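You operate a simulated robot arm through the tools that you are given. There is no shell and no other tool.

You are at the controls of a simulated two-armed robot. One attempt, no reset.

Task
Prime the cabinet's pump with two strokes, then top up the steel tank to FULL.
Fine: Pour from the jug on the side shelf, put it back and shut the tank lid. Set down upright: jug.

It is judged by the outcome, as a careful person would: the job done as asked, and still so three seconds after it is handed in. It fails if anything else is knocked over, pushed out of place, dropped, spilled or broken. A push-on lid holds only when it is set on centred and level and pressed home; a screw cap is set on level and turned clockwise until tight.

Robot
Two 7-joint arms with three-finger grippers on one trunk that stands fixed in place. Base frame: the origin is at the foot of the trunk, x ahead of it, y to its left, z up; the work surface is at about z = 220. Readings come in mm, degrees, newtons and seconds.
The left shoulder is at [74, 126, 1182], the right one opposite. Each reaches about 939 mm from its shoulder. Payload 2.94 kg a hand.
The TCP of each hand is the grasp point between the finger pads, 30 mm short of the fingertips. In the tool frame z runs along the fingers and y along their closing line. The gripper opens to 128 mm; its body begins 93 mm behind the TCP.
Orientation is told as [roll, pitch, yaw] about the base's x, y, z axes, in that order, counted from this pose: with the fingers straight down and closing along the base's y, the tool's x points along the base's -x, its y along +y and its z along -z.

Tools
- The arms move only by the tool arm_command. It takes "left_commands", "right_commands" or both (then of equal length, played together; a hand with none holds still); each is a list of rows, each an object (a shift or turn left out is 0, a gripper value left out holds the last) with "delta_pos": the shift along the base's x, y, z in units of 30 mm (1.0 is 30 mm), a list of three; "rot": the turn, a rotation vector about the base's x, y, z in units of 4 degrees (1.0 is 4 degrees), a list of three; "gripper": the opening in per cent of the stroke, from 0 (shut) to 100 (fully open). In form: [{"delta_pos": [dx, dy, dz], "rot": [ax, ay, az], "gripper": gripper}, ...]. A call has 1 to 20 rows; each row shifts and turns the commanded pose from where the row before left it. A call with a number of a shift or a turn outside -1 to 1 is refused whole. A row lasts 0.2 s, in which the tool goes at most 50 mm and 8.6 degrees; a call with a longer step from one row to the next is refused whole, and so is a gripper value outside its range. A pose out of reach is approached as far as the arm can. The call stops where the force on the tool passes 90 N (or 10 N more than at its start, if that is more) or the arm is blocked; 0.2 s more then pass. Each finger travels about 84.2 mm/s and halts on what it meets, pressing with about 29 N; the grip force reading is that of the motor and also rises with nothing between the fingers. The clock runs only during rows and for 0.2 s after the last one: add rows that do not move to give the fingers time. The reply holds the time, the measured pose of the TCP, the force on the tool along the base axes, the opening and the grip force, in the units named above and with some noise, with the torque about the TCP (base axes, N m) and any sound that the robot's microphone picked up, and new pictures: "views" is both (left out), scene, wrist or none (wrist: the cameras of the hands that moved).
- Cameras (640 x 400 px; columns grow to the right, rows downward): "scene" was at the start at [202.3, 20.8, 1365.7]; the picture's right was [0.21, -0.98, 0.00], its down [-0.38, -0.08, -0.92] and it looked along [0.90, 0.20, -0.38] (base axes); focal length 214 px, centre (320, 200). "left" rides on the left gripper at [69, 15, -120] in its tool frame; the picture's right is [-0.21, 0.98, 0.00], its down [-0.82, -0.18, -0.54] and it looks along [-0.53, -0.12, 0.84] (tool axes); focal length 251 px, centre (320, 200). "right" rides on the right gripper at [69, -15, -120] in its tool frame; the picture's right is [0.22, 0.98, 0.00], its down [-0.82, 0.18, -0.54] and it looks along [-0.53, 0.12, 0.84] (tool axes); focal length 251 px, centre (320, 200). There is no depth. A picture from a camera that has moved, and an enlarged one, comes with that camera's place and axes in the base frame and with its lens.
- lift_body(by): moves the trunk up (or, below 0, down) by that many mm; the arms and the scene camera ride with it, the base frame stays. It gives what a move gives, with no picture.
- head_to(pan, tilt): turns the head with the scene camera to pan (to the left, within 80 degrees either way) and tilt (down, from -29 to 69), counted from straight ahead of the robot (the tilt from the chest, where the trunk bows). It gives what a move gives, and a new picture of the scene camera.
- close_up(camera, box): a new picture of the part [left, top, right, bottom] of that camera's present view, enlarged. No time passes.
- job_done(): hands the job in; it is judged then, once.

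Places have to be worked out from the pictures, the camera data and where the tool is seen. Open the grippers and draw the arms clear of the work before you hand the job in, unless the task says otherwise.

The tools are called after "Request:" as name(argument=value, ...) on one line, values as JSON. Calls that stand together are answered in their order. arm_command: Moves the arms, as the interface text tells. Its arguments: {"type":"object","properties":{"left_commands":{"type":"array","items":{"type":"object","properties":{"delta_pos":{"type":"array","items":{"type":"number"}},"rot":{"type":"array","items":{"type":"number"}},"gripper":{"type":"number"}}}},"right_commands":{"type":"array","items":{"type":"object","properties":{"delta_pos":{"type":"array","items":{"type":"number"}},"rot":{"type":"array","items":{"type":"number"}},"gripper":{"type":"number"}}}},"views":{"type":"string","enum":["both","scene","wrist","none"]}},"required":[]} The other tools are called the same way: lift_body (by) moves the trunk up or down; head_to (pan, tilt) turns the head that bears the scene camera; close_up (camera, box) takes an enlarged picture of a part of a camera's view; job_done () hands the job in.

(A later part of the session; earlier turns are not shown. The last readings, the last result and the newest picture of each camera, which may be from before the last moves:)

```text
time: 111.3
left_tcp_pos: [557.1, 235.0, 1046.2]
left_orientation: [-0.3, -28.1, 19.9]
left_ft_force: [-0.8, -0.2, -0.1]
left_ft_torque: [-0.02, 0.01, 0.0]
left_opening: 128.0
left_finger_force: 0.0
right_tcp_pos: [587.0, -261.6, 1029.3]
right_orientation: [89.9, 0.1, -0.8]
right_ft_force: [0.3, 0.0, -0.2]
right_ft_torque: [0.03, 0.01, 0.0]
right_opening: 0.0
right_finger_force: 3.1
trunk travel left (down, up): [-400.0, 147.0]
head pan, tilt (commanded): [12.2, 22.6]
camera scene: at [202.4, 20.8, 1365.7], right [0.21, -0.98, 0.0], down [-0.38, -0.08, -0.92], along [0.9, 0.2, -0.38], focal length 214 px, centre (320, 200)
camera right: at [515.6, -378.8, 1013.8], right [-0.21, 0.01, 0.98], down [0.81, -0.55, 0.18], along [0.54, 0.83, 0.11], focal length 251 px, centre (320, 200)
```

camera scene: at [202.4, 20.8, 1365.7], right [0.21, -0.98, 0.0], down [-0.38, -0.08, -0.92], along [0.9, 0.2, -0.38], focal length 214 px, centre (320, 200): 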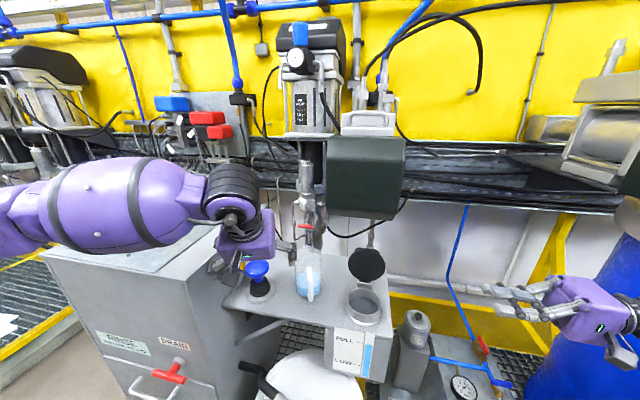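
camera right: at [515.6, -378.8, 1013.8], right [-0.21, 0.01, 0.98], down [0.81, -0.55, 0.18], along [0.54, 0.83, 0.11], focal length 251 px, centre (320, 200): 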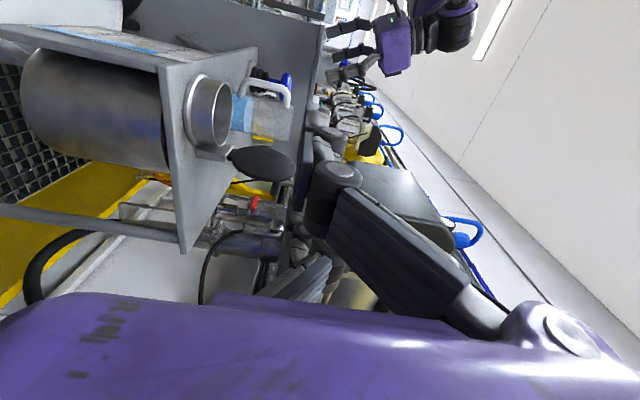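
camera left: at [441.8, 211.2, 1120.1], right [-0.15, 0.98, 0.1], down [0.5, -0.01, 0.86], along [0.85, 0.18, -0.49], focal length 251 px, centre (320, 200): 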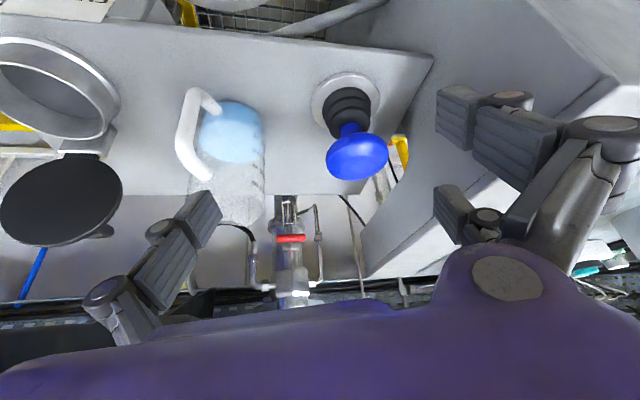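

Good side view. I zoom in on the lid, handle and green box from here to plan the push.

Request:
close_up(camera="right", box=[160, 60, 480, 280])

Request:
close_up(camera="scene", box=[320, 200, 440, 320])

Request:
close_up(camera="left", box=[0, 100, 200, 280])

```text
1.82 times, centred on (320, 170) of right
camera zoom: at [515.6, -378.8, 1013.8], right [-0.21, 0.01, 0.98], down [0.81, -0.55, 0.18], along [0.54, 0.83, 0.11], focal length 457 px, centre (320, 254)
```

zoom: 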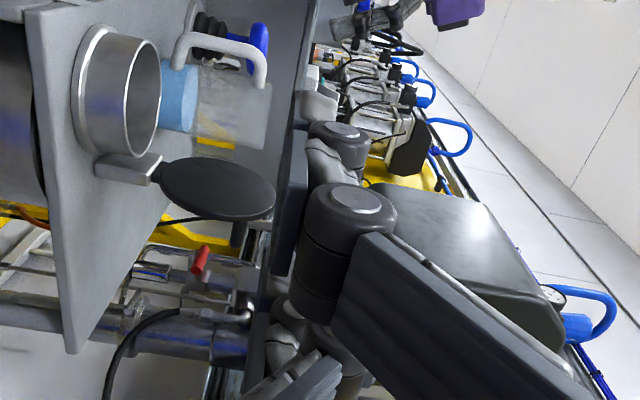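

```text
3.33 times, centred on (380, 260) of scene
camera zoom: at [202.4, 20.8, 1365.7], right [0.21, -0.98, 0.0], down [-0.38, -0.08, -0.92], along [0.9, 0.2, -0.38], focal length 715 px, centre (120, 0)
```

zoom: 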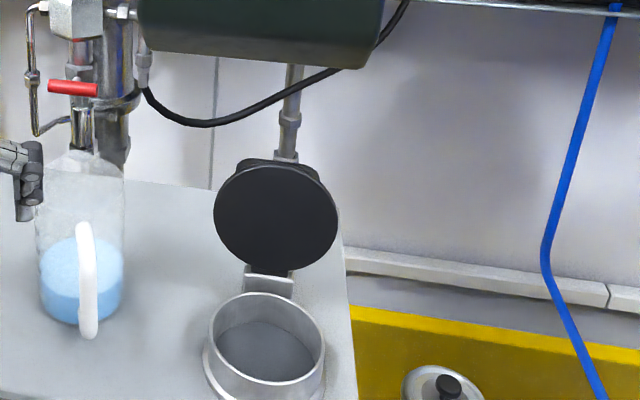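

```text
2.22 times, centred on (100, 190) of left
camera zoom: at [441.7, 211.2, 1120.0], right [-0.15, 0.98, 0.1], down [0.5, -0.01, 0.86], along [0.85, 0.18, -0.49], focal length 559 px, centre (809, 222)
```

zoom: 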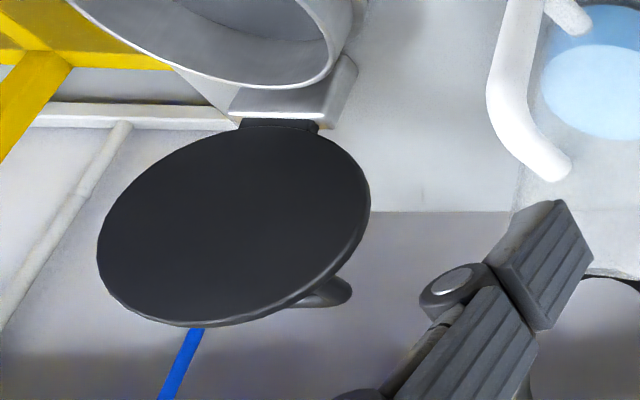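

I zoom further on the lid in the side view to measure its lean angle.

Request:
close_up(camera="right", box=[190, 60, 320, 200])

```text
2.86 times, centred on (255, 130) of right
camera zoom: at [515.6, -378.8, 1013.8], right [-0.21, 0.01, 0.98], down [0.81, -0.55, 0.18], along [0.54, 0.83, 0.11], focal length 718 px, centre (506, 400)
```

zoom: 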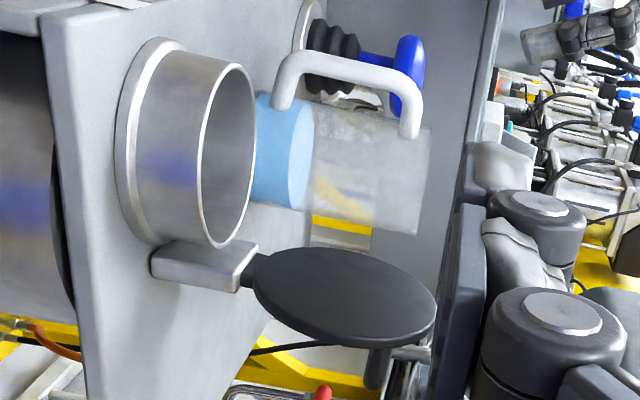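

The lid is about vertical with its bail on the far side, and the hand can slide in behind it under the green box. I move the right hand back to x≈785 while still clear to the right.

Request:
arm_command(right_commands=[{"delta_pos": [0.94, 0, -0.2]}, {"delta_pos": [0.94, 0, -0.2]}, {"delta_pos": [0.94, 0, -0.2]}, {"delta_pos": [0.94, 0, -0.2]}, {"delta_pos": [0.94, 0, -0.2]}, {"delta_pos": [0.94, 0, -0.2]}, {"delta_pos": [0.96, 0, -0.2]}, {}])

Request:
close_up(camera="right", box=[160, 0, 480, 240])

```text
time: 113.1
left_tcp_pos: [556.8, 236.9, 1046.5]
left_orientation: [-0.3, -28.0, 20.0]
left_ft_force: [0.3, 0.0, -0.2]
left_ft_torque: [0.01, 0.01, 0.01]
left_opening: 128.3
left_finger_force: 0.0
right_tcp_pos: [705.4, -233.1, 1026.3]
right_orientation: [89.7, 0.3, -0.9]
right_ft_force: [0.3, 0.5, -0.7]
right_ft_torque: [-0.02, 0.02, -0.01]
right_opening: 0.0
right_finger_force: 2.7
right hand out of reach, approached as far as the arm can: row 4, 5, 6, 7
trunk travel left (down, up): [-400.0, 147.0]
head pan, tilt (commanded): [12.2, 22.6]
camera scene: at [202.5, 20.9, 1365.7], right [0.21, -0.98, 0.0], down [-0.38, -0.08, -0.92], along [0.9, 0.2, -0.38], focal length 214 px, centre (320, 200)
camera right: at [634.0, -350.3, 1011.2], right [-0.21, 0.01, 0.98], down [0.81, -0.55, 0.18], along [0.54, 0.83, 0.11], focal length 251 px, centre (320, 200)
```

scene: 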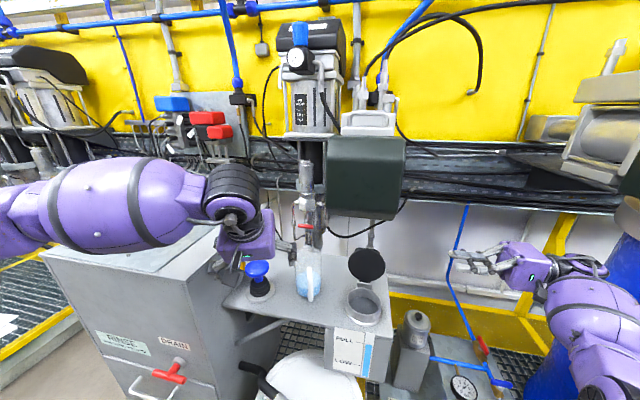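
right: 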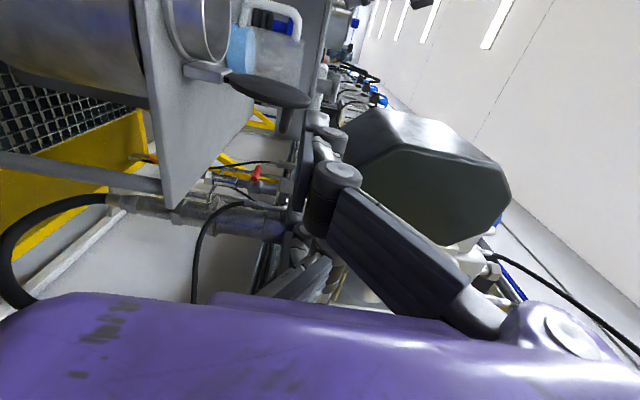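

```text
1.67 times, centred on (320, 120) of right
camera zoom: at [634.0, -350.3, 1011.2], right [-0.21, 0.01, 0.98], down [0.81, -0.55, 0.18], along [0.54, 0.83, 0.11], focal length 419 px, centre (320, 333)
```

zoom: 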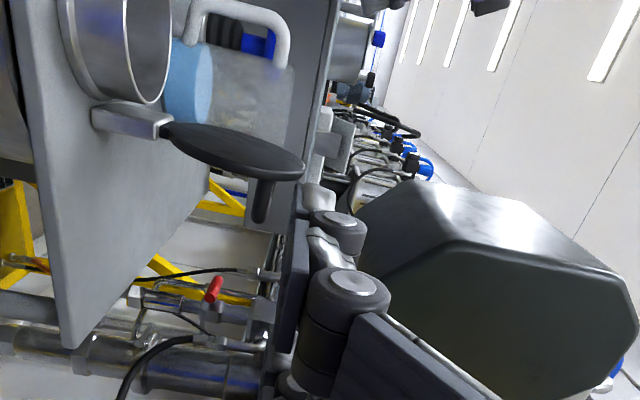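

Pointing straight left puts the wrist at its reach limit, so I yaw the hand 30° to point forward-left; that keeps the wrist nearer. I rotate in place and lower to z≈985.

Request:
arm_command(right_commands=[{"rot": [0, 0, -1]}, {"rot": [0, 0, -1]}, {"rot": [0, 0, -1]}, {"rot": [0, 0, -1]}, {"delta_pos": [0, 0, -0.35], "rot": [0, 0, -1]}, {"delta_pos": [0, 0, -0.35], "rot": [0, 0, -1]}, {"delta_pos": [0, 0, -0.35], "rot": [0, 0, -1]}, {"delta_pos": [0, 0, -0.3], "rot": [0, 0, -0.5]}, {}])

Request:
close_up(camera="right", box=[100, 0, 420, 240])

```text
time: 115.1
left_tcp_pos: [557.3, 235.6, 1045.2]
left_orientation: [-0.3, -28.0, 20.0]
left_ft_force: [0.0, 0.0, -0.9]
left_ft_torque: [0.04, -0.01, 0.03]
left_opening: 127.9
left_finger_force: 0.0
right_tcp_pos: [704.0, -231.7, 986.8]
right_orientation: [89.7, 0.2, -30.8]
right_ft_force: [-0.2, 0.8, 0.0]
right_ft_torque: [0.0, 0.0, -0.02]
right_opening: 0.1
right_finger_force: 2.7
trunk travel left (down, up): [-400.0, 147.0]
head pan, tilt (commanded): [12.2, 22.6]
camera scene: at [202.3, 20.8, 1365.7], right [0.21, -0.98, 0.0], down [-0.38, -0.08, -0.92], along [0.9, 0.2, -0.38], focal length 214 px, centre (320, 200)
camera right: at [582.8, -297.3, 972.2], right [-0.18, 0.11, 0.98], down [0.43, -0.89, 0.18], along [0.89, 0.45, 0.11], focal length 251 px, centre (320, 200)
```

scene: 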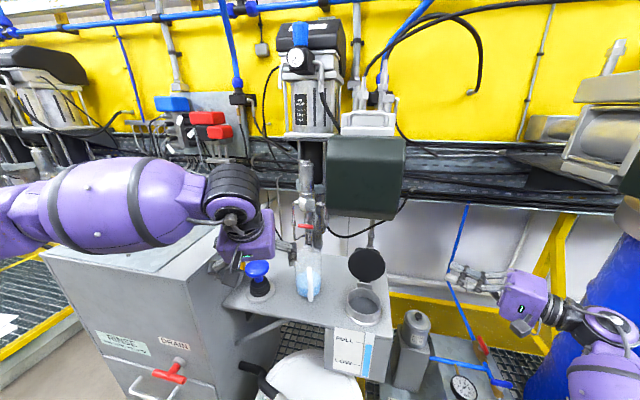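
right: 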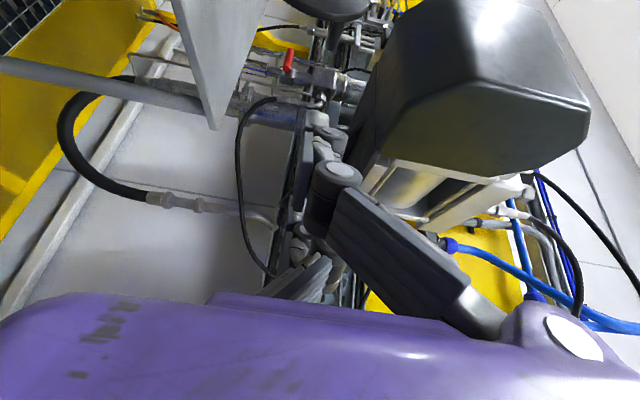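

```text
1.67 times, centred on (260, 120) of right
camera zoom: at [582.8, -297.3, 972.2], right [-0.18, 0.11, 0.98], down [0.43, -0.89, 0.18], along [0.89, 0.45, 0.11], focal length 419 px, centre (420, 333)
```

zoom: 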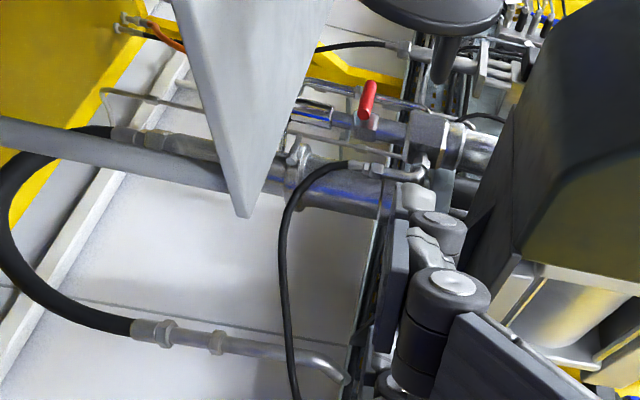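

A vertical pipe stands about 60 mm behind the lid (≈[806, -15]), so I'll only use the near fingertip on the lid's right-hand edge (y≈-48), clear of bail and pipe. I move to just behind that edge.

Request:
arm_command(right_commands=[{"delta_pos": [0.47, 0.43, -0.08]}, {"delta_pos": [0.47, 0.43, -0.08]}, {"delta_pos": [0.47, 0.43, -0.08]}, {"delta_pos": [0.47, 0.43, -0.06]}, {"delta_pos": [0, 0.5, 0]}, {"delta_pos": [0, 0.5, 0]}, {"delta_pos": [0, 0.5, 0]}, {}])

Request:
close_up(camera="right", box=[140, 0, 460, 240])

Request:
close_up(camera="scene", box=[340, 220, 460, 330])

Request:
close_up(camera="left", box=[0, 80, 200, 300])

```text
time: 116.9
left_tcp_pos: [557.8, 235.1, 1046.1]
left_orientation: [-0.3, -28.0, 20.0]
left_ft_force: [0.0, 0.1, 0.1]
left_ft_torque: [0.0, 0.0, 0.0]
left_opening: 128.1
left_finger_force: 0.1
right_tcp_pos: [761.1, -135.1, 978.0]
right_orientation: [89.9, 0.2, -30.9]
right_ft_force: [0.1, 0.0, 0.3]
right_ft_torque: [0.01, -0.02, 0.01]
right_opening: 0.0
right_finger_force: 2.6
trunk travel left (down, up): [-400.0, 147.0]
head pan, tilt (commanded): [12.2, 22.6]
camera scene: at [202.4, 20.6, 1365.7], right [0.21, -0.98, 0.0], down [-0.38, -0.08, -0.92], along [0.9, 0.2, -0.38], focal length 214 px, centre (320, 200)
camera right: at [639.8, -200.5, 963.4], right [-0.18, 0.11, 0.98], down [0.43, -0.89, 0.18], along [0.89, 0.45, 0.11], focal length 251 px, centre (320, 200)
```

scene: 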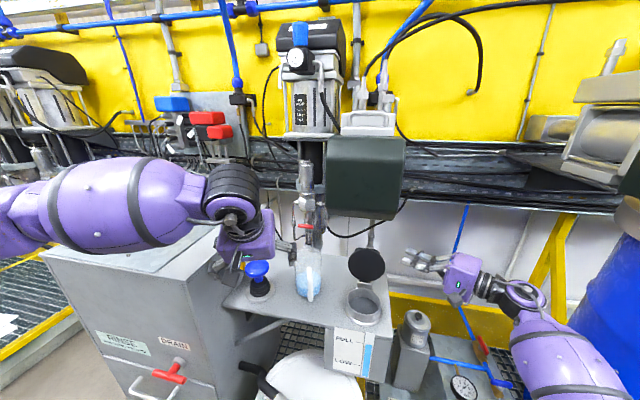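
right: 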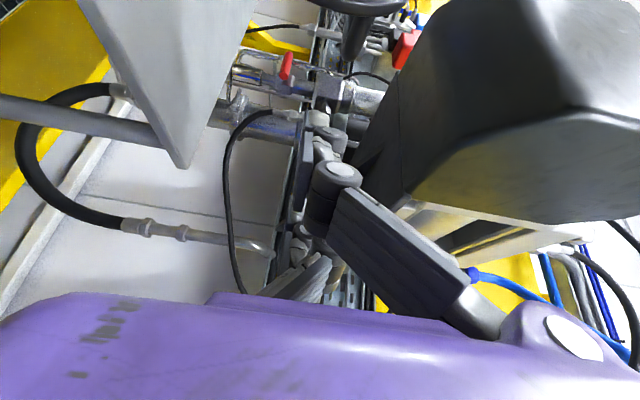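

```text
1.67 times, centred on (300, 120) of right
camera zoom: at [639.8, -200.5, 963.4], right [-0.18, 0.11, 0.98], down [0.43, -0.89, 0.18], along [0.89, 0.45, 0.11], focal length 419 px, centre (353, 333)
```

zoom: 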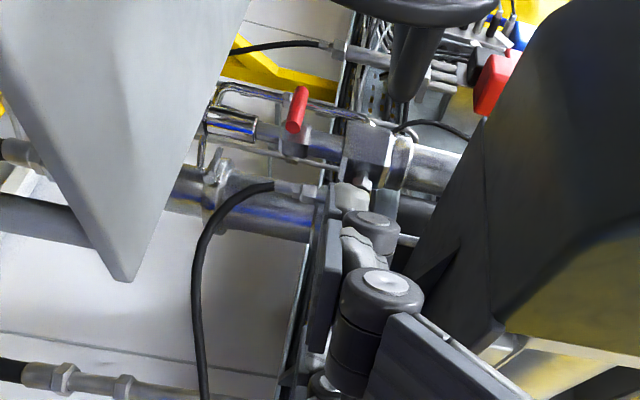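

```text
3.64 times, centred on (400, 275) of scene
camera zoom: at [202.4, 20.6, 1365.7], right [0.21, -0.98, 0.0], down [-0.38, -0.08, -0.92], along [0.9, 0.2, -0.38], focal length 780 px, centre (29, -73)
```

zoom: 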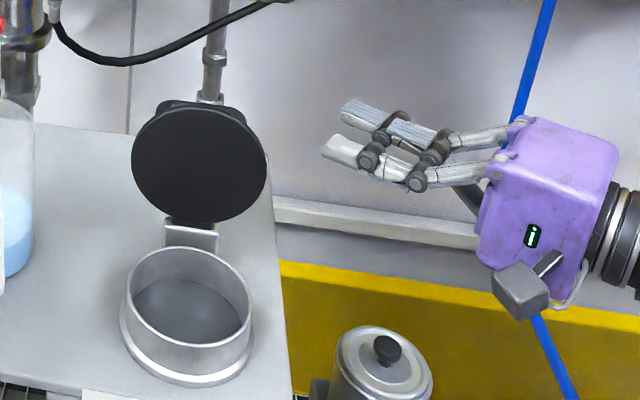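

```text
1.82 times, centred on (100, 190) of left
camera zoom: at [441.7, 211.1, 1120.0], right [-0.15, 0.98, 0.1], down [0.5, -0.01, 0.86], along [0.85, 0.18, -0.49], focal length 457 px, centre (720, 218)
```

zoom: 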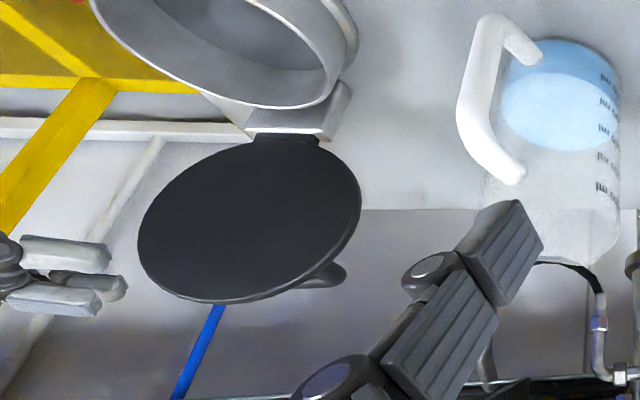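

The fingertips sit to the right of the lid and about 30 mm behind its plane. I slide in 42 mm to the left so the near fingertip is behind the lid's edge, then check.

Request:
arm_command(right_commands=[{"delta_pos": [0, 0.5, 0]}, {"delta_pos": [0, 0.45, 0]}, {"delta_pos": [0, 0.4, 0]}, {}], views="none")

Request:
close_up(camera="scene", box=[340, 220, 460, 330])

Request:
close_up(camera="left", box=[0, 80, 200, 300])

```text
time: 117.9
left_tcp_pos: [556.2, 235.7, 1046.9]
left_orientation: [-0.4, -28.0, 20.1]
left_ft_force: [-0.1, -0.6, -0.2]
left_ft_torque: [0.0, -0.04, -0.03]
left_opening: 128.1
left_finger_force: 0.1
right_tcp_pos: [760.5, -92.9, 977.4]
right_orientation: [89.9, 0.0, -30.9]
right_ft_force: [0.5, -0.5, -0.4]
right_ft_torque: [-0.02, -0.01, -0.03]
right_opening: 0.1
right_finger_force: 3.3
trunk travel left (down, up): [-400.0, 147.0]
head pan, tilt (commanded): [12.2, 22.6]
```

```text
3.64 times, centred on (400, 275) of scene
camera zoom: at [202.3, 20.6, 1365.7], right [0.21, -0.98, 0.0], down [-0.38, -0.08, -0.92], along [0.9, 0.2, -0.38], focal length 780 px, centre (29, -73)
```

zoom: 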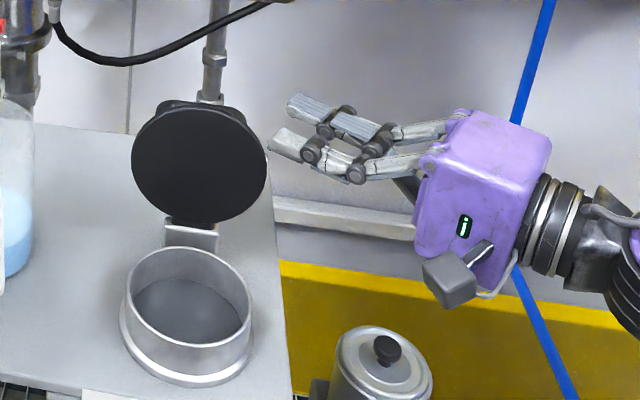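

```text
1.82 times, centred on (100, 190) of left
camera zoom: at [441.6, 211.1, 1120.1], right [-0.15, 0.98, 0.1], down [0.5, -0.01, 0.86], along [0.85, 0.18, -0.49], focal length 457 px, centre (720, 218)
```

zoom: 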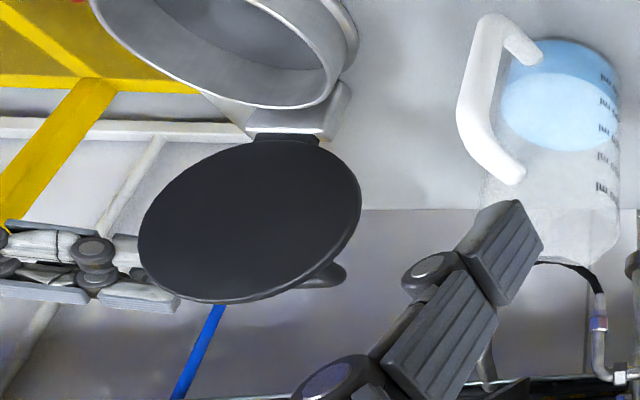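

The near fingertip is behind the lid's right edge. I go 8 mm further in and start drawing it toward me in small steps.

Request:
arm_command(right_commands=[{"delta_pos": [0, 0.27, 0]}, {"delta_pos": [-0.4, 0, 0]}, {"delta_pos": [-0.4, 0, 0]}, {"delta_pos": [-0.4, 0, 0]}, {}], views="none")

Request:
close_up(camera="scene", box=[340, 220, 460, 330])

Request:
close_up(camera="left", box=[0, 80, 200, 300])

```text
time: 119.1
left_tcp_pos: [556.2, 235.1, 1045.5]
left_orientation: [-0.3, -28.0, 19.9]
left_ft_force: [0.0, -0.5, 0.5]
left_ft_torque: [-0.01, 0.0, -0.05]
left_opening: 128.0
left_finger_force: 0.1
right_tcp_pos: [725.3, -87.2, 978.2]
right_orientation: [89.9, 0.1, -31.0]
right_ft_force: [0.5, -0.8, -0.4]
right_ft_torque: [0.03, 0.02, 0.03]
right_opening: 0.1
right_finger_force: 2.5
trunk travel left (down, up): [-400.0, 147.0]
head pan, tilt (commanded): [12.2, 22.6]
```

```text
3.64 times, centred on (400, 275) of scene
camera zoom: at [202.5, 20.8, 1365.7], right [0.21, -0.98, 0.0], down [-0.38, -0.08, -0.92], along [0.9, 0.2, -0.38], focal length 780 px, centre (29, -73)
```

zoom: 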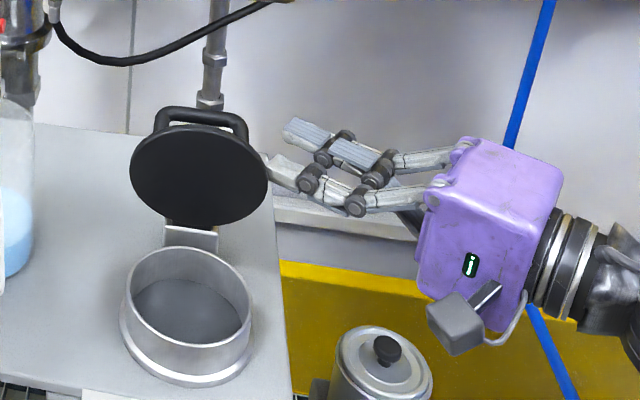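

```text
1.82 times, centred on (100, 190) of left
camera zoom: at [441.8, 211.2, 1120.0], right [-0.15, 0.98, 0.1], down [0.5, -0.01, 0.86], along [0.85, 0.18, -0.49], focal length 457 px, centre (720, 218)
```

zoom: 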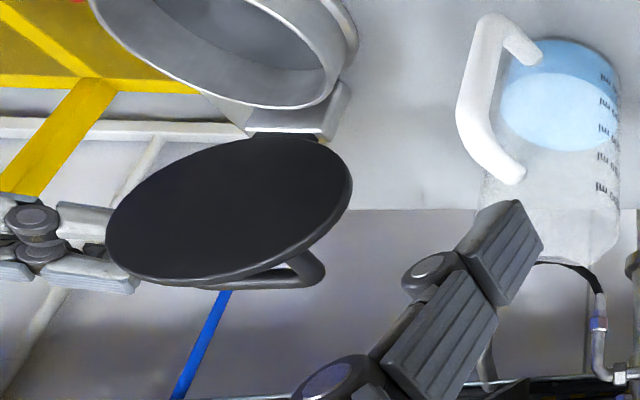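

The lid is swinging forward as planned. I keep drawing it towards me.

Request:
arm_command(right_commands=[{"delta_pos": [-0.4, 0, 0]}, {"delta_pos": [-0.4, 0, 0]}, {"delta_pos": [-0.4, 0, 0]}, {"delta_pos": [-0.4, 0, 0]}, {}], views="none")

Request:
close_up(camera="scene", box=[340, 220, 460, 330])

Request:
close_up(camera="left", box=[0, 80, 200, 300])

```text
time: 120.3
left_tcp_pos: [558.1, 235.9, 1046.0]
left_orientation: [-0.3, -27.9, 20.0]
left_ft_force: [1.2, -0.1, 0.0]
left_ft_torque: [0.03, -0.04, 0.0]
left_opening: 127.9
left_finger_force: 0.1
right_tcp_pos: [676.6, -86.4, 978.5]
right_orientation: [89.8, 0.1, -30.8]
right_ft_force: [0.7, -0.6, 0.0]
right_ft_torque: [0.0, 0.02, 0.01]
right_opening: 0.0
right_finger_force: 2.9
trunk travel left (down, up): [-400.0, 147.0]
head pan, tilt (commanded): [12.2, 22.6]
```

```text
3.64 times, centred on (400, 275) of scene
camera zoom: at [202.5, 20.7, 1365.7], right [0.21, -0.98, 0.0], down [-0.38, -0.08, -0.92], along [0.9, 0.2, -0.38], focal length 780 px, centre (29, -73)
```

zoom: 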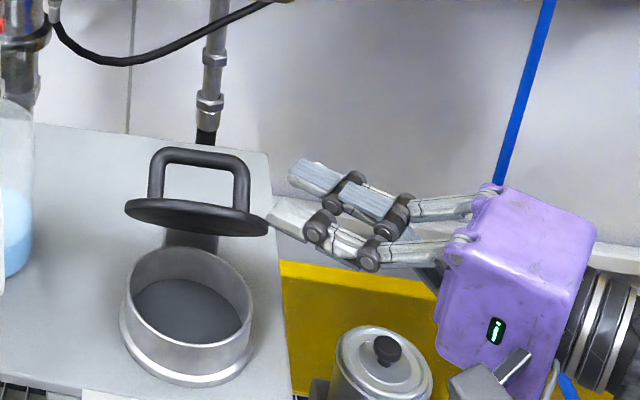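

```text
1.82 times, centred on (100, 190) of left
camera zoom: at [441.8, 211.2, 1119.9], right [-0.15, 0.98, 0.1], down [0.5, -0.01, 0.86], along [0.85, 0.18, -0.49], focal length 457 px, centre (720, 218)
```

zoom: 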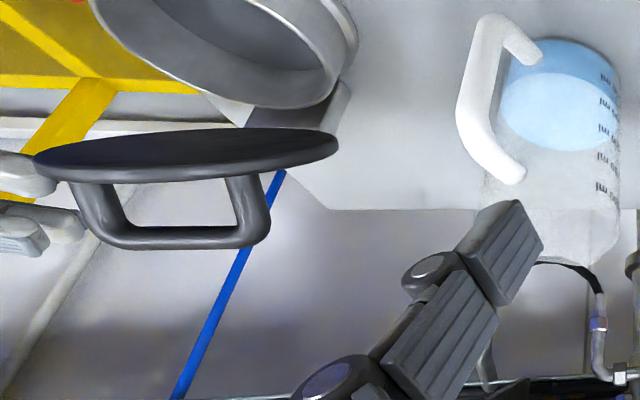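

The lid has come to about 45° and holds there. I continue pushing it down with the fingertip from above its right edge.

Request:
arm_command(right_commands=[{"delta_pos": [-0.15, 0.15, -0.15]}, {"delta_pos": [-0.2, 0.1, -0.25]}, {"delta_pos": [-0.2, 0, -0.25]}, {"delta_pos": [-0.15, 0, -0.25]}, {}], views="none")

Request:
close_up(camera="scene", box=[340, 220, 460, 330])

Request:
close_up(camera="left", box=[0, 60, 200, 280])

```text
time: 121.5
left_tcp_pos: [555.6, 231.8, 1047.5]
left_orientation: [0.0, -28.3, 19.9]
left_ft_force: [-0.3, -0.3, -0.6]
left_ft_torque: [-0.02, 0.0, 0.0]
left_opening: 128.0
left_finger_force: 0.0
right_tcp_pos: [655.0, -84.8, 950.5]
right_orientation: [90.1, 0.2, -31.0]
right_ft_force: [-11.7, -42.1, 5.5]
right_ft_torque: [-0.2, 0.22, 1.34]
right_opening: 0.0
right_finger_force: 3.0
trunk travel left (down, up): [-400.0, 147.0]
head pan, tilt (commanded): [12.2, 22.6]
```

```text
3.64 times, centred on (400, 275) of scene
camera zoom: at [200.3, 15.3, 1366.0], right [0.21, -0.98, 0.0], down [-0.37, -0.08, -0.92], along [0.9, 0.2, -0.38], focal length 780 px, centre (29, -73)
```

zoom: 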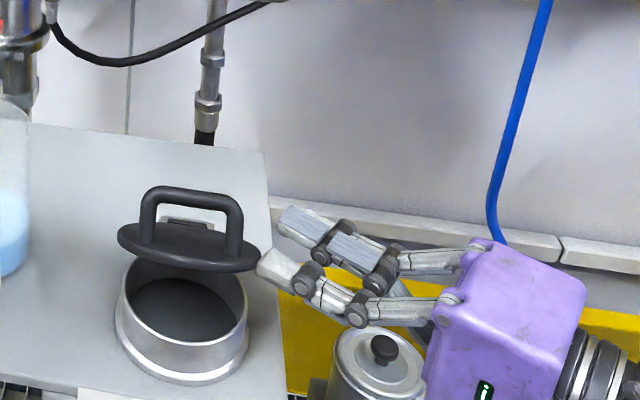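

```text
1.82 times, centred on (100, 170) of left
camera zoom: at [440.0, 206.8, 1121.5], right [-0.15, 0.98, 0.1], down [0.5, -0.01, 0.86], along [0.85, 0.18, -0.49], focal length 457 px, centre (720, 254)
```

zoom: 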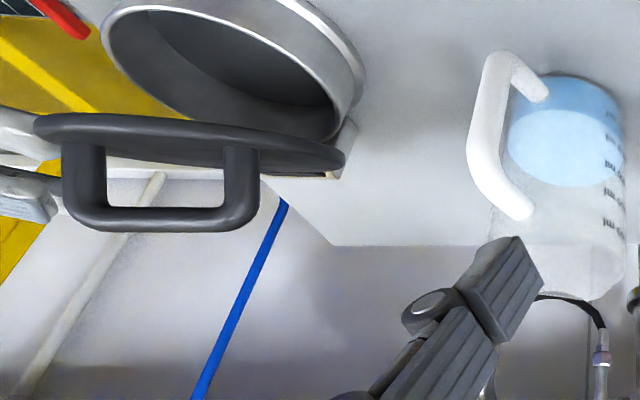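

The lid is at about 30°, but the fingertip is now pressing its rim sideways (42 N). I back off, rise, and come over the bail to press straight down on it instead.

Request:
arm_command(right_commands=[{"delta_pos": [0, -0.5, 0]}, {"delta_pos": [0, -0.2, 0.6]}, {"delta_pos": [0, 0, 0.7]}, {"delta_pos": [0, 0, 0.8]}, {}], views="none")

Request:
close_up(camera="scene", box=[320, 220, 460, 340])

Request:
close_up(camera="left", box=[0, 60, 200, 280])

```text
time: 122.7
left_tcp_pos: [557.3, 234.8, 1045.7]
left_orientation: [-0.2, -28.0, 20.0]
left_ft_force: [0.4, 0.1, 0.5]
left_ft_torque: [-0.06, 0.02, 0.01]
left_opening: 128.1
left_finger_force: 0.1
right_tcp_pos: [654.8, -100.2, 1014.0]
right_orientation: [89.9, 0.1, -30.8]
right_ft_force: [-0.2, 0.3, 0.5]
right_ft_torque: [0.02, 0.01, 0.02]
right_opening: 0.0
right_finger_force: 3.1
trunk travel left (down, up): [-400.0, 147.0]
head pan, tilt (commanded): [12.2, 22.6]
```

```text
3.33 times, centred on (390, 280) of scene
camera zoom: at [202.6, 21.1, 1365.6], right [0.21, -0.98, 0.0], down [-0.38, -0.08, -0.92], along [0.9, 0.2, -0.38], focal length 715 px, centre (87, -67)
```

zoom: 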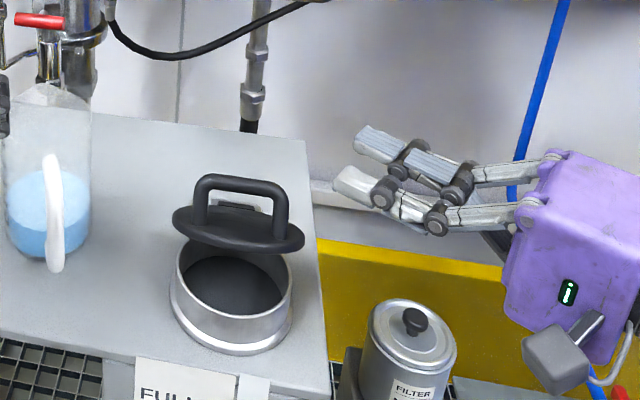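

```text
1.82 times, centred on (100, 170) of left
camera zoom: at [441.9, 211.5, 1119.9], right [-0.15, 0.98, 0.1], down [0.5, -0.01, 0.86], along [0.85, 0.18, -0.49], focal length 457 px, centre (720, 254)
```

zoom: 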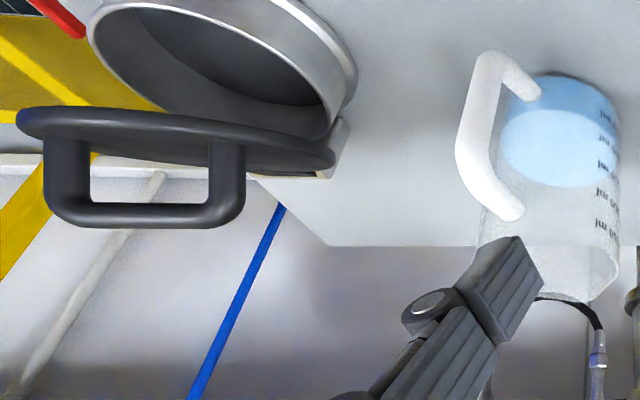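

The lid rests at about 30° with the bail up. I bring the closed fingers over the bail and press down gradually.

Request:
arm_command(right_commands=[{"delta_pos": [-0.127, 0.533, 0]}, {"delta_pos": [-0.127, 0.533, 0]}, {"delta_pos": [-0.127, 0.533, 0]}, {"delta_pos": [-0.127, 0.533, 0]}, {"delta_pos": [-0.127, 0.533, 0]}, {"delta_pos": [0, 0, -0.5]}, {}], views="none")

Request:
close_up(camera="scene", box=[320, 220, 460, 340])

Request:
close_up(camera="left", box=[0, 60, 200, 280])

```text
time: 124.3
left_tcp_pos: [556.6, 235.6, 1045.5]
left_orientation: [-0.3, -28.1, 20.0]
left_ft_force: [0.7, -0.5, 0.3]
left_ft_torque: [0.0, -0.02, 0.0]
left_opening: 128.1
left_finger_force: 0.0
right_tcp_pos: [637.1, -19.7, 998.6]
right_orientation: [89.8, 0.1, -30.8]
right_ft_force: [1.0, 0.4, 0.6]
right_ft_torque: [0.01, 0.0, 0.02]
right_opening: 0.0
right_finger_force: 3.0
trunk travel left (down, up): [-400.0, 147.0]
head pan, tilt (commanded): [12.2, 22.6]
```

```text
3.33 times, centred on (390, 280) of scene
camera zoom: at [202.2, 20.9, 1365.7], right [0.21, -0.98, 0.0], down [-0.38, -0.08, -0.92], along [0.9, 0.2, -0.38], focal length 715 px, centre (87, -67)
```

zoom: 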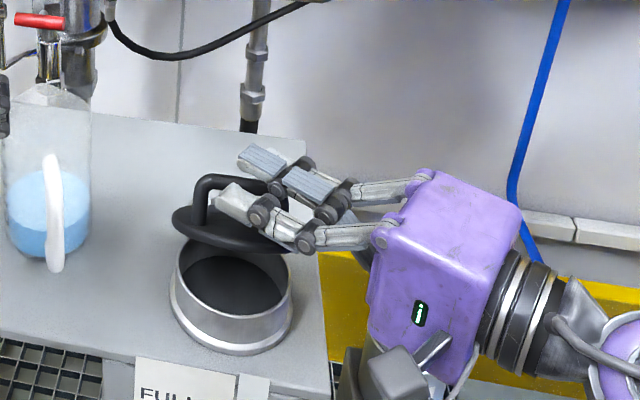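

```text
1.82 times, centred on (100, 170) of left
camera zoom: at [441.5, 211.4, 1120.1], right [-0.15, 0.98, 0.1], down [0.5, -0.01, 0.86], along [0.85, 0.18, -0.49], focal length 457 px, centre (720, 254)
```

zoom: 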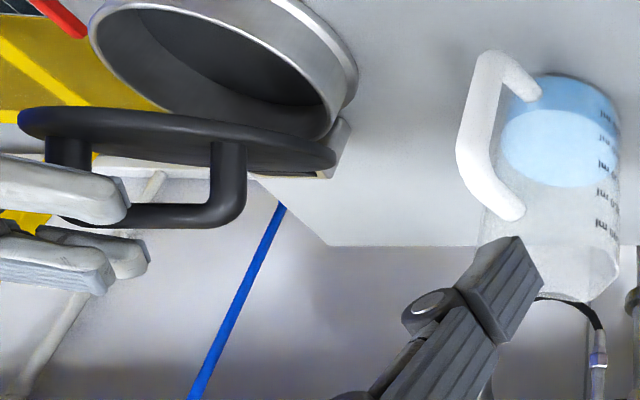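

The fingers are over the bail. I press down in small steps, watching force.

Request:
arm_command(right_commands=[{"delta_pos": [0, 0, -0.3]}, {"delta_pos": [0, 0, -0.3]}, {"delta_pos": [-0.05, 0, -0.3]}, {}], views="none")

Request:
close_up(camera="scene", box=[320, 220, 460, 340])

Request:
close_up(camera="left", box=[0, 60, 200, 280])

```text
time: 125.3
left_tcp_pos: [556.3, 235.1, 1046.7]
left_orientation: [-0.2, -28.0, 20.0]
left_ft_force: [-0.7, 0.3, 0.6]
left_ft_torque: [-0.01, 0.0, -0.02]
left_opening: 127.9
left_finger_force: 0.2
right_tcp_pos: [633.7, -21.1, 970.9]
right_orientation: [89.9, 0.1, -30.8]
right_ft_force: [-1.3, 0.4, 0.7]
right_ft_torque: [0.01, -0.03, 0.03]
right_opening: 0.2
right_finger_force: 2.6
trunk travel left (down, up): [-400.0, 147.0]
head pan, tilt (commanded): [12.2, 22.6]
```

```text
3.33 times, centred on (390, 280) of scene
camera zoom: at [202.0, 20.7, 1365.8], right [0.21, -0.98, 0.0], down [-0.38, -0.08, -0.92], along [0.9, 0.2, -0.38], focal length 715 px, centre (87, -67)
```

zoom: 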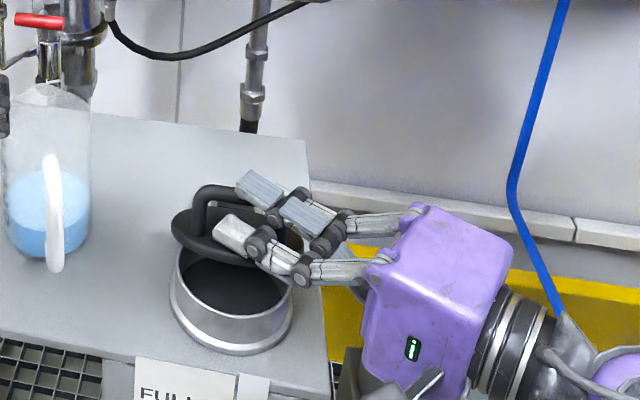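

```text
1.82 times, centred on (100, 170) of left
camera zoom: at [441.4, 211.2, 1120.1], right [-0.15, 0.98, 0.1], down [0.5, -0.01, 0.86], along [0.85, 0.18, -0.49], focal length 457 px, centre (720, 254)
```

zoom: 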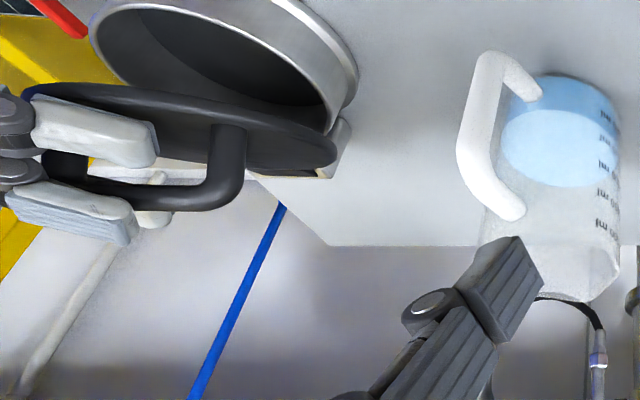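

The lid is going down easily with almost no force. I continue.

Request:
arm_command(right_commands=[{"delta_pos": [-0.05, 0, -0.3]}, {"delta_pos": [-0.05, 0, -0.3]}, {}], views="none")

Request:
close_up(camera="scene", box=[320, 220, 460, 340])

Request:
close_up(camera="left", box=[0, 60, 200, 280])

```text
time: 126.1
left_tcp_pos: [555.3, 235.6, 1047.5]
left_orientation: [-0.4, -28.2, 20.1]
left_ft_force: [-0.2, 1.0, 0.1]
left_ft_torque: [0.0, -0.01, 0.04]
left_opening: 128.1
left_finger_force: 0.1
right_tcp_pos: [630.5, -19.6, 954.4]
right_orientation: [89.9, 0.1, -30.7]
right_ft_force: [-14.8, 0.8, 7.5]
right_ft_torque: [0.07, 0.08, -0.01]
right_opening: 6.1
right_finger_force: 3.2
trunk travel left (down, up): [-400.0, 147.0]
head pan, tilt (commanded): [12.2, 22.6]
```

```text
3.33 times, centred on (390, 280) of scene
camera zoom: at [199.6, 20.8, 1366.2], right [0.21, -0.98, 0.0], down [-0.37, -0.08, -0.92], along [0.9, 0.2, -0.38], focal length 715 px, centre (87, -67)
```

zoom: 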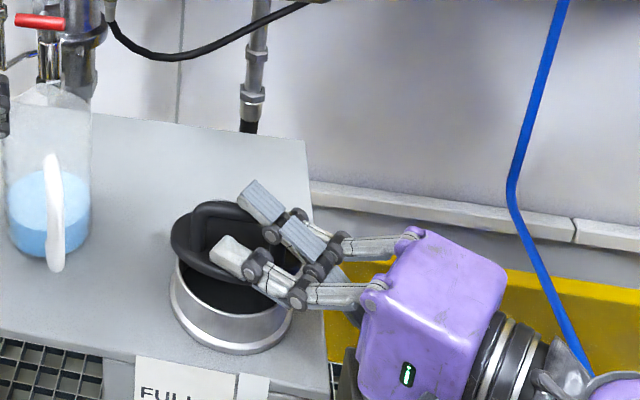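

```text
1.82 times, centred on (100, 170) of left
camera zoom: at [439.4, 211.3, 1121.0], right [-0.15, 0.98, 0.1], down [0.5, -0.01, 0.87], along [0.85, 0.18, -0.49], focal length 457 px, centre (720, 254)
```

zoom: 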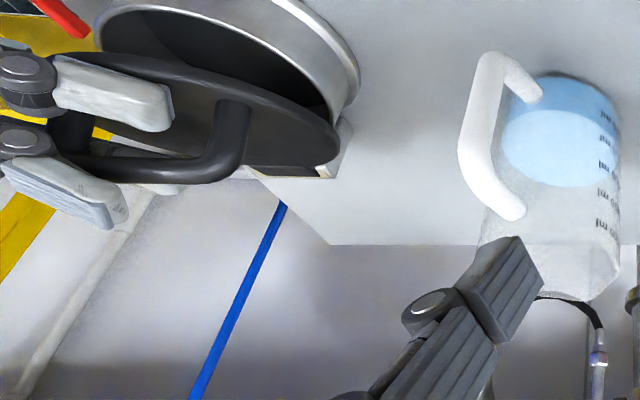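

The lid is nearly down (about 15–20°), but the fingers now straddle the bail awkwardly. I lift off, back away to the right and turn the hand fingers-down for a clean central press.

Request:
arm_command(right_commands=[{"delta_pos": [0, 0, 0.3]}, {"delta_pos": [0, 0, 0.6]}, {"delta_pos": [0, -0.2, 0.8]}, {"delta_pos": [-0.2, -0.5, 0.8]}, {"delta_pos": [-0.4, -0.8, 0.6]}, {"delta_pos": [-0.5, -0.9, 0.4]}, {"delta_pos": [-0.5, -0.9, 0]}, {"delta_pos": [-0.5, -0.9, 0]}, {"delta_pos": [-0.3, -0.9, 0]}, {}])

Request:
close_up(camera="scene", box=[320, 220, 460, 340])

```text
time: 128.3
left_tcp_pos: [557.2, 236.2, 1044.9]
left_orientation: [-0.3, -28.0, 20.0]
left_ft_force: [0.2, 0.6, 0.4]
left_ft_torque: [0.01, -0.01, 0.02]
left_opening: 127.8
left_finger_force: 0.0
right_tcp_pos: [560.6, -174.4, 1057.0]
right_orientation: [89.9, 0.1, -30.9]
right_ft_force: [0.6, 0.2, 1.2]
right_ft_torque: [-0.01, 0.03, 0.01]
right_opening: 0.1
right_finger_force: 2.8
trunk travel left (down, up): [-400.0, 147.0]
head pan, tilt (commanded): [12.2, 22.6]
camera scene: at [202.4, 21.0, 1365.7], right [0.21, -0.98, 0.0], down [-0.38, -0.08, -0.92], along [0.9, 0.2, -0.38], focal length 214 px, centre (320, 200)
camera right: at [438.6, -240.7, 1043.2], right [-0.18, 0.11, 0.98], down [0.43, -0.89, 0.18], along [0.89, 0.45, 0.11], focal length 251 px, centre (320, 200)
```

scene: 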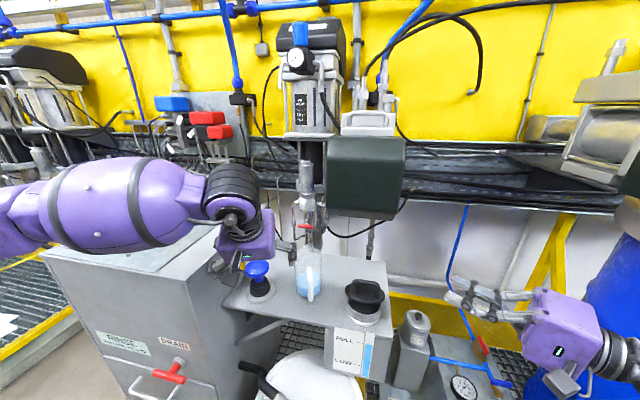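
right: 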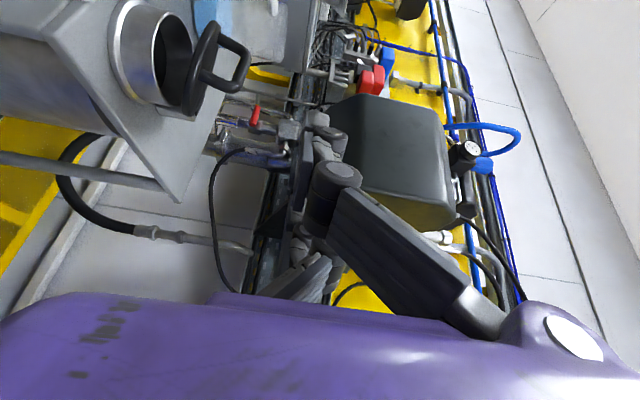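

```text
3.33 times, centred on (390, 280) of scene
camera zoom: at [202.4, 21.0, 1365.7], right [0.21, -0.98, 0.0], down [-0.38, -0.08, -0.92], along [0.9, 0.2, -0.38], focal length 715 px, centre (87, -67)
```

zoom: 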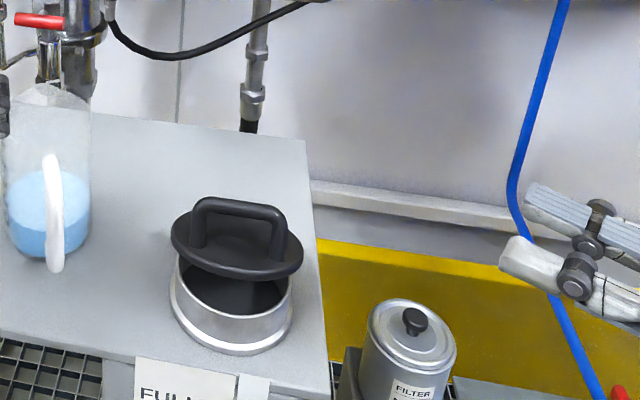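

The lid stays at about 20°. I turn the right hand to point fingers down.

Request:
arm_command(right_commands=[{"rot": [-0.857, 0.515, 0]}, {"rot": [-0.857, 0.515, 0]}, {"rot": [-0.857, 0.515, 0]}, {"rot": [-0.857, 0.515, 0]}, {"rot": [-0.857, 0.515, 0]}, {"rot": [-0.857, 0.515, 0]}, {"rot": [-0.857, 0.515, 0]}, {"rot": [-0.857, 0.515, 0]}, {"rot": [-0.857, 0.515, 0]}, {"rot": [-0.857, 0.515, 0]}, {"rot": [-0.857, 0.515, 0]}, {"rot": [-0.857, 0.515, 0]}, {"rot": [-0.857, 0.515, 0]}, {"rot": [-0.857, 0.515, 0]}, {"rot": [-0.857, 0.515, 0]}, {"rot": [-0.857, 0.515, 0]}, {"rot": [-0.857, 0.515, 0]}, {"rot": [-0.857, 0.515, 0]}, {"rot": [-0.857, 0.515, 0]}, {"rot": [-0.857, 0.515, 0]}], views="none")

```text
time: 132.5
left_tcp_pos: [558.1, 236.8, 1044.7]
left_orientation: [-0.3, -28.1, 20.0]
left_ft_force: [0.4, 0.2, -0.1]
left_ft_torque: [-0.02, -0.02, 0.01]
left_opening: 128.0
left_finger_force: 0.0
right_tcp_pos: [561.4, -172.5, 1059.6]
right_orientation: [9.7, 0.2, -31.2]
right_ft_force: [0.0, 0.2, -0.3]
right_ft_torque: [-0.01, 0.01, -0.03]
right_opening: 0.0
right_finger_force: 3.0
trunk travel left (down, up): [-400.0, 147.0]
head pan, tilt (commanded): [12.2, 22.6]
```

Almost upright. I finish the turn and move above the bail at ≈[636, -5].

Request:
arm_command(right_commands=[{"delta_pos": [0.357, 0.795, 0], "rot": [-0.857, 0.515, 0]}, {"delta_pos": [0.357, 0.795, 0], "rot": [-0.857, 0.515, 0]}, {"delta_pos": [0.357, 0.795, 0], "rot": [-0.343, 0.206, 0]}, {"delta_pos": [0.357, 0.795, 0]}, {"delta_pos": [0.357, 0.795, -0.4]}, {"delta_pos": [0.357, 0.795, -0.6]}, {"delta_pos": [0.357, 0.795, -0.6]}, {}])

Request:
close_up(camera="scene", box=[320, 220, 460, 340])

Request:
close_up(camera="right", box=[200, 60, 440, 220])

```text
time: 134.3
left_tcp_pos: [556.9, 235.6, 1046.9]
left_orientation: [-0.3, -28.1, 20.0]
left_ft_force: [-0.2, -0.7, 0.0]
left_ft_torque: [0.01, 0.01, -0.01]
left_opening: 128.1
left_finger_force: 0.1
right_tcp_pos: [636.2, -6.6, 1011.1]
right_orientation: [0.2, 0.1, -31.0]
right_ft_force: [1.1, -0.4, -0.2]
right_ft_torque: [0.02, -0.02, -0.01]
right_opening: 0.0
right_finger_force: 3.0
trunk travel left (down, up): [-400.0, 147.0]
head pan, tilt (commanded): [12.2, 22.6]
camera scene: at [201.9, 20.2, 1365.8], right [0.21, -0.98, 0.0], down [-0.38, -0.08, -0.92], along [0.9, 0.2, -0.38], focal length 214 px, centre (320, 200)
camera right: at [569.0, 16.3, 1131.7], right [0.32, 0.95, 0.01], down [0.8, -0.27, 0.54], along [0.51, -0.17, -0.84], focal length 251 px, centre (320, 200)
```

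scene: 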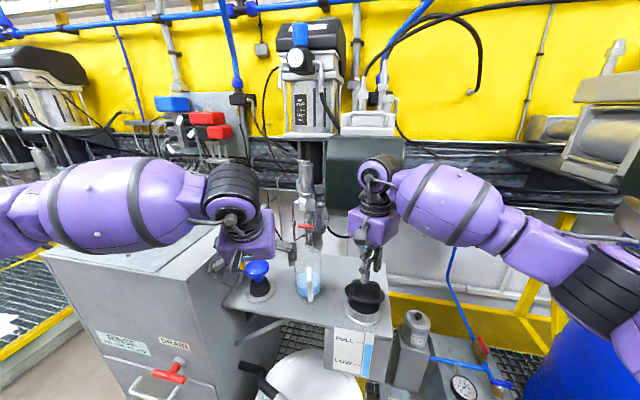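
right: 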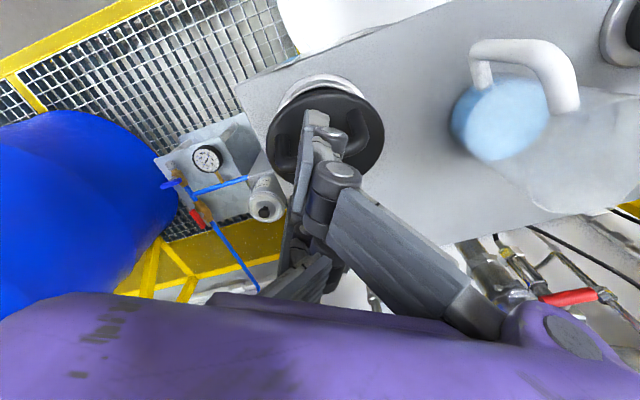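

```text
3.33 times, centred on (390, 280) of scene
camera zoom: at [201.9, 20.2, 1365.8], right [0.21, -0.98, 0.0], down [-0.38, -0.08, -0.92], along [0.9, 0.2, -0.38], focal length 715 px, centre (87, -67)
```

zoom: 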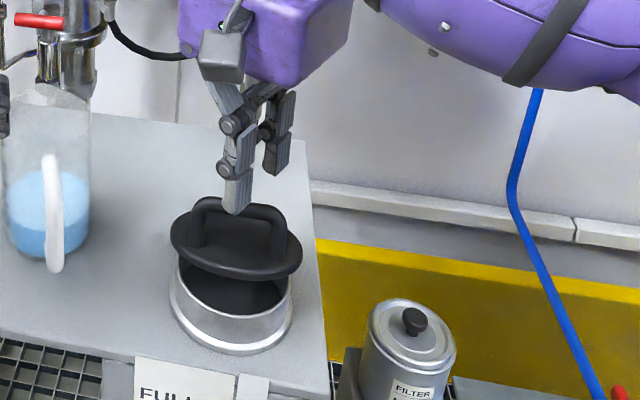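

```text
2.50 times, centred on (320, 140) of right
camera zoom: at [569.0, 16.3, 1131.7], right [0.32, 0.95, 0.01], down [0.8, -0.27, 0.54], along [0.51, -0.17, -0.84], focal length 629 px, centre (320, 350)
```

zoom: 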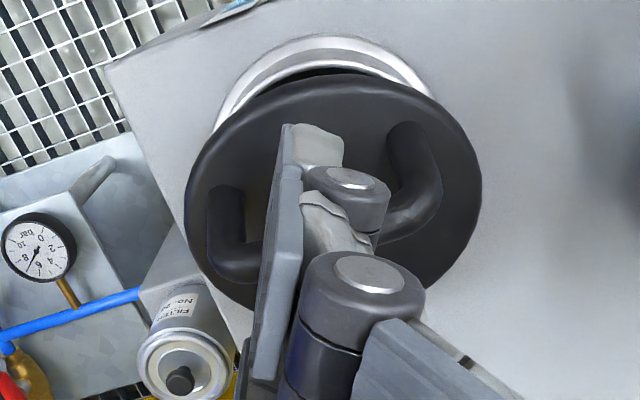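

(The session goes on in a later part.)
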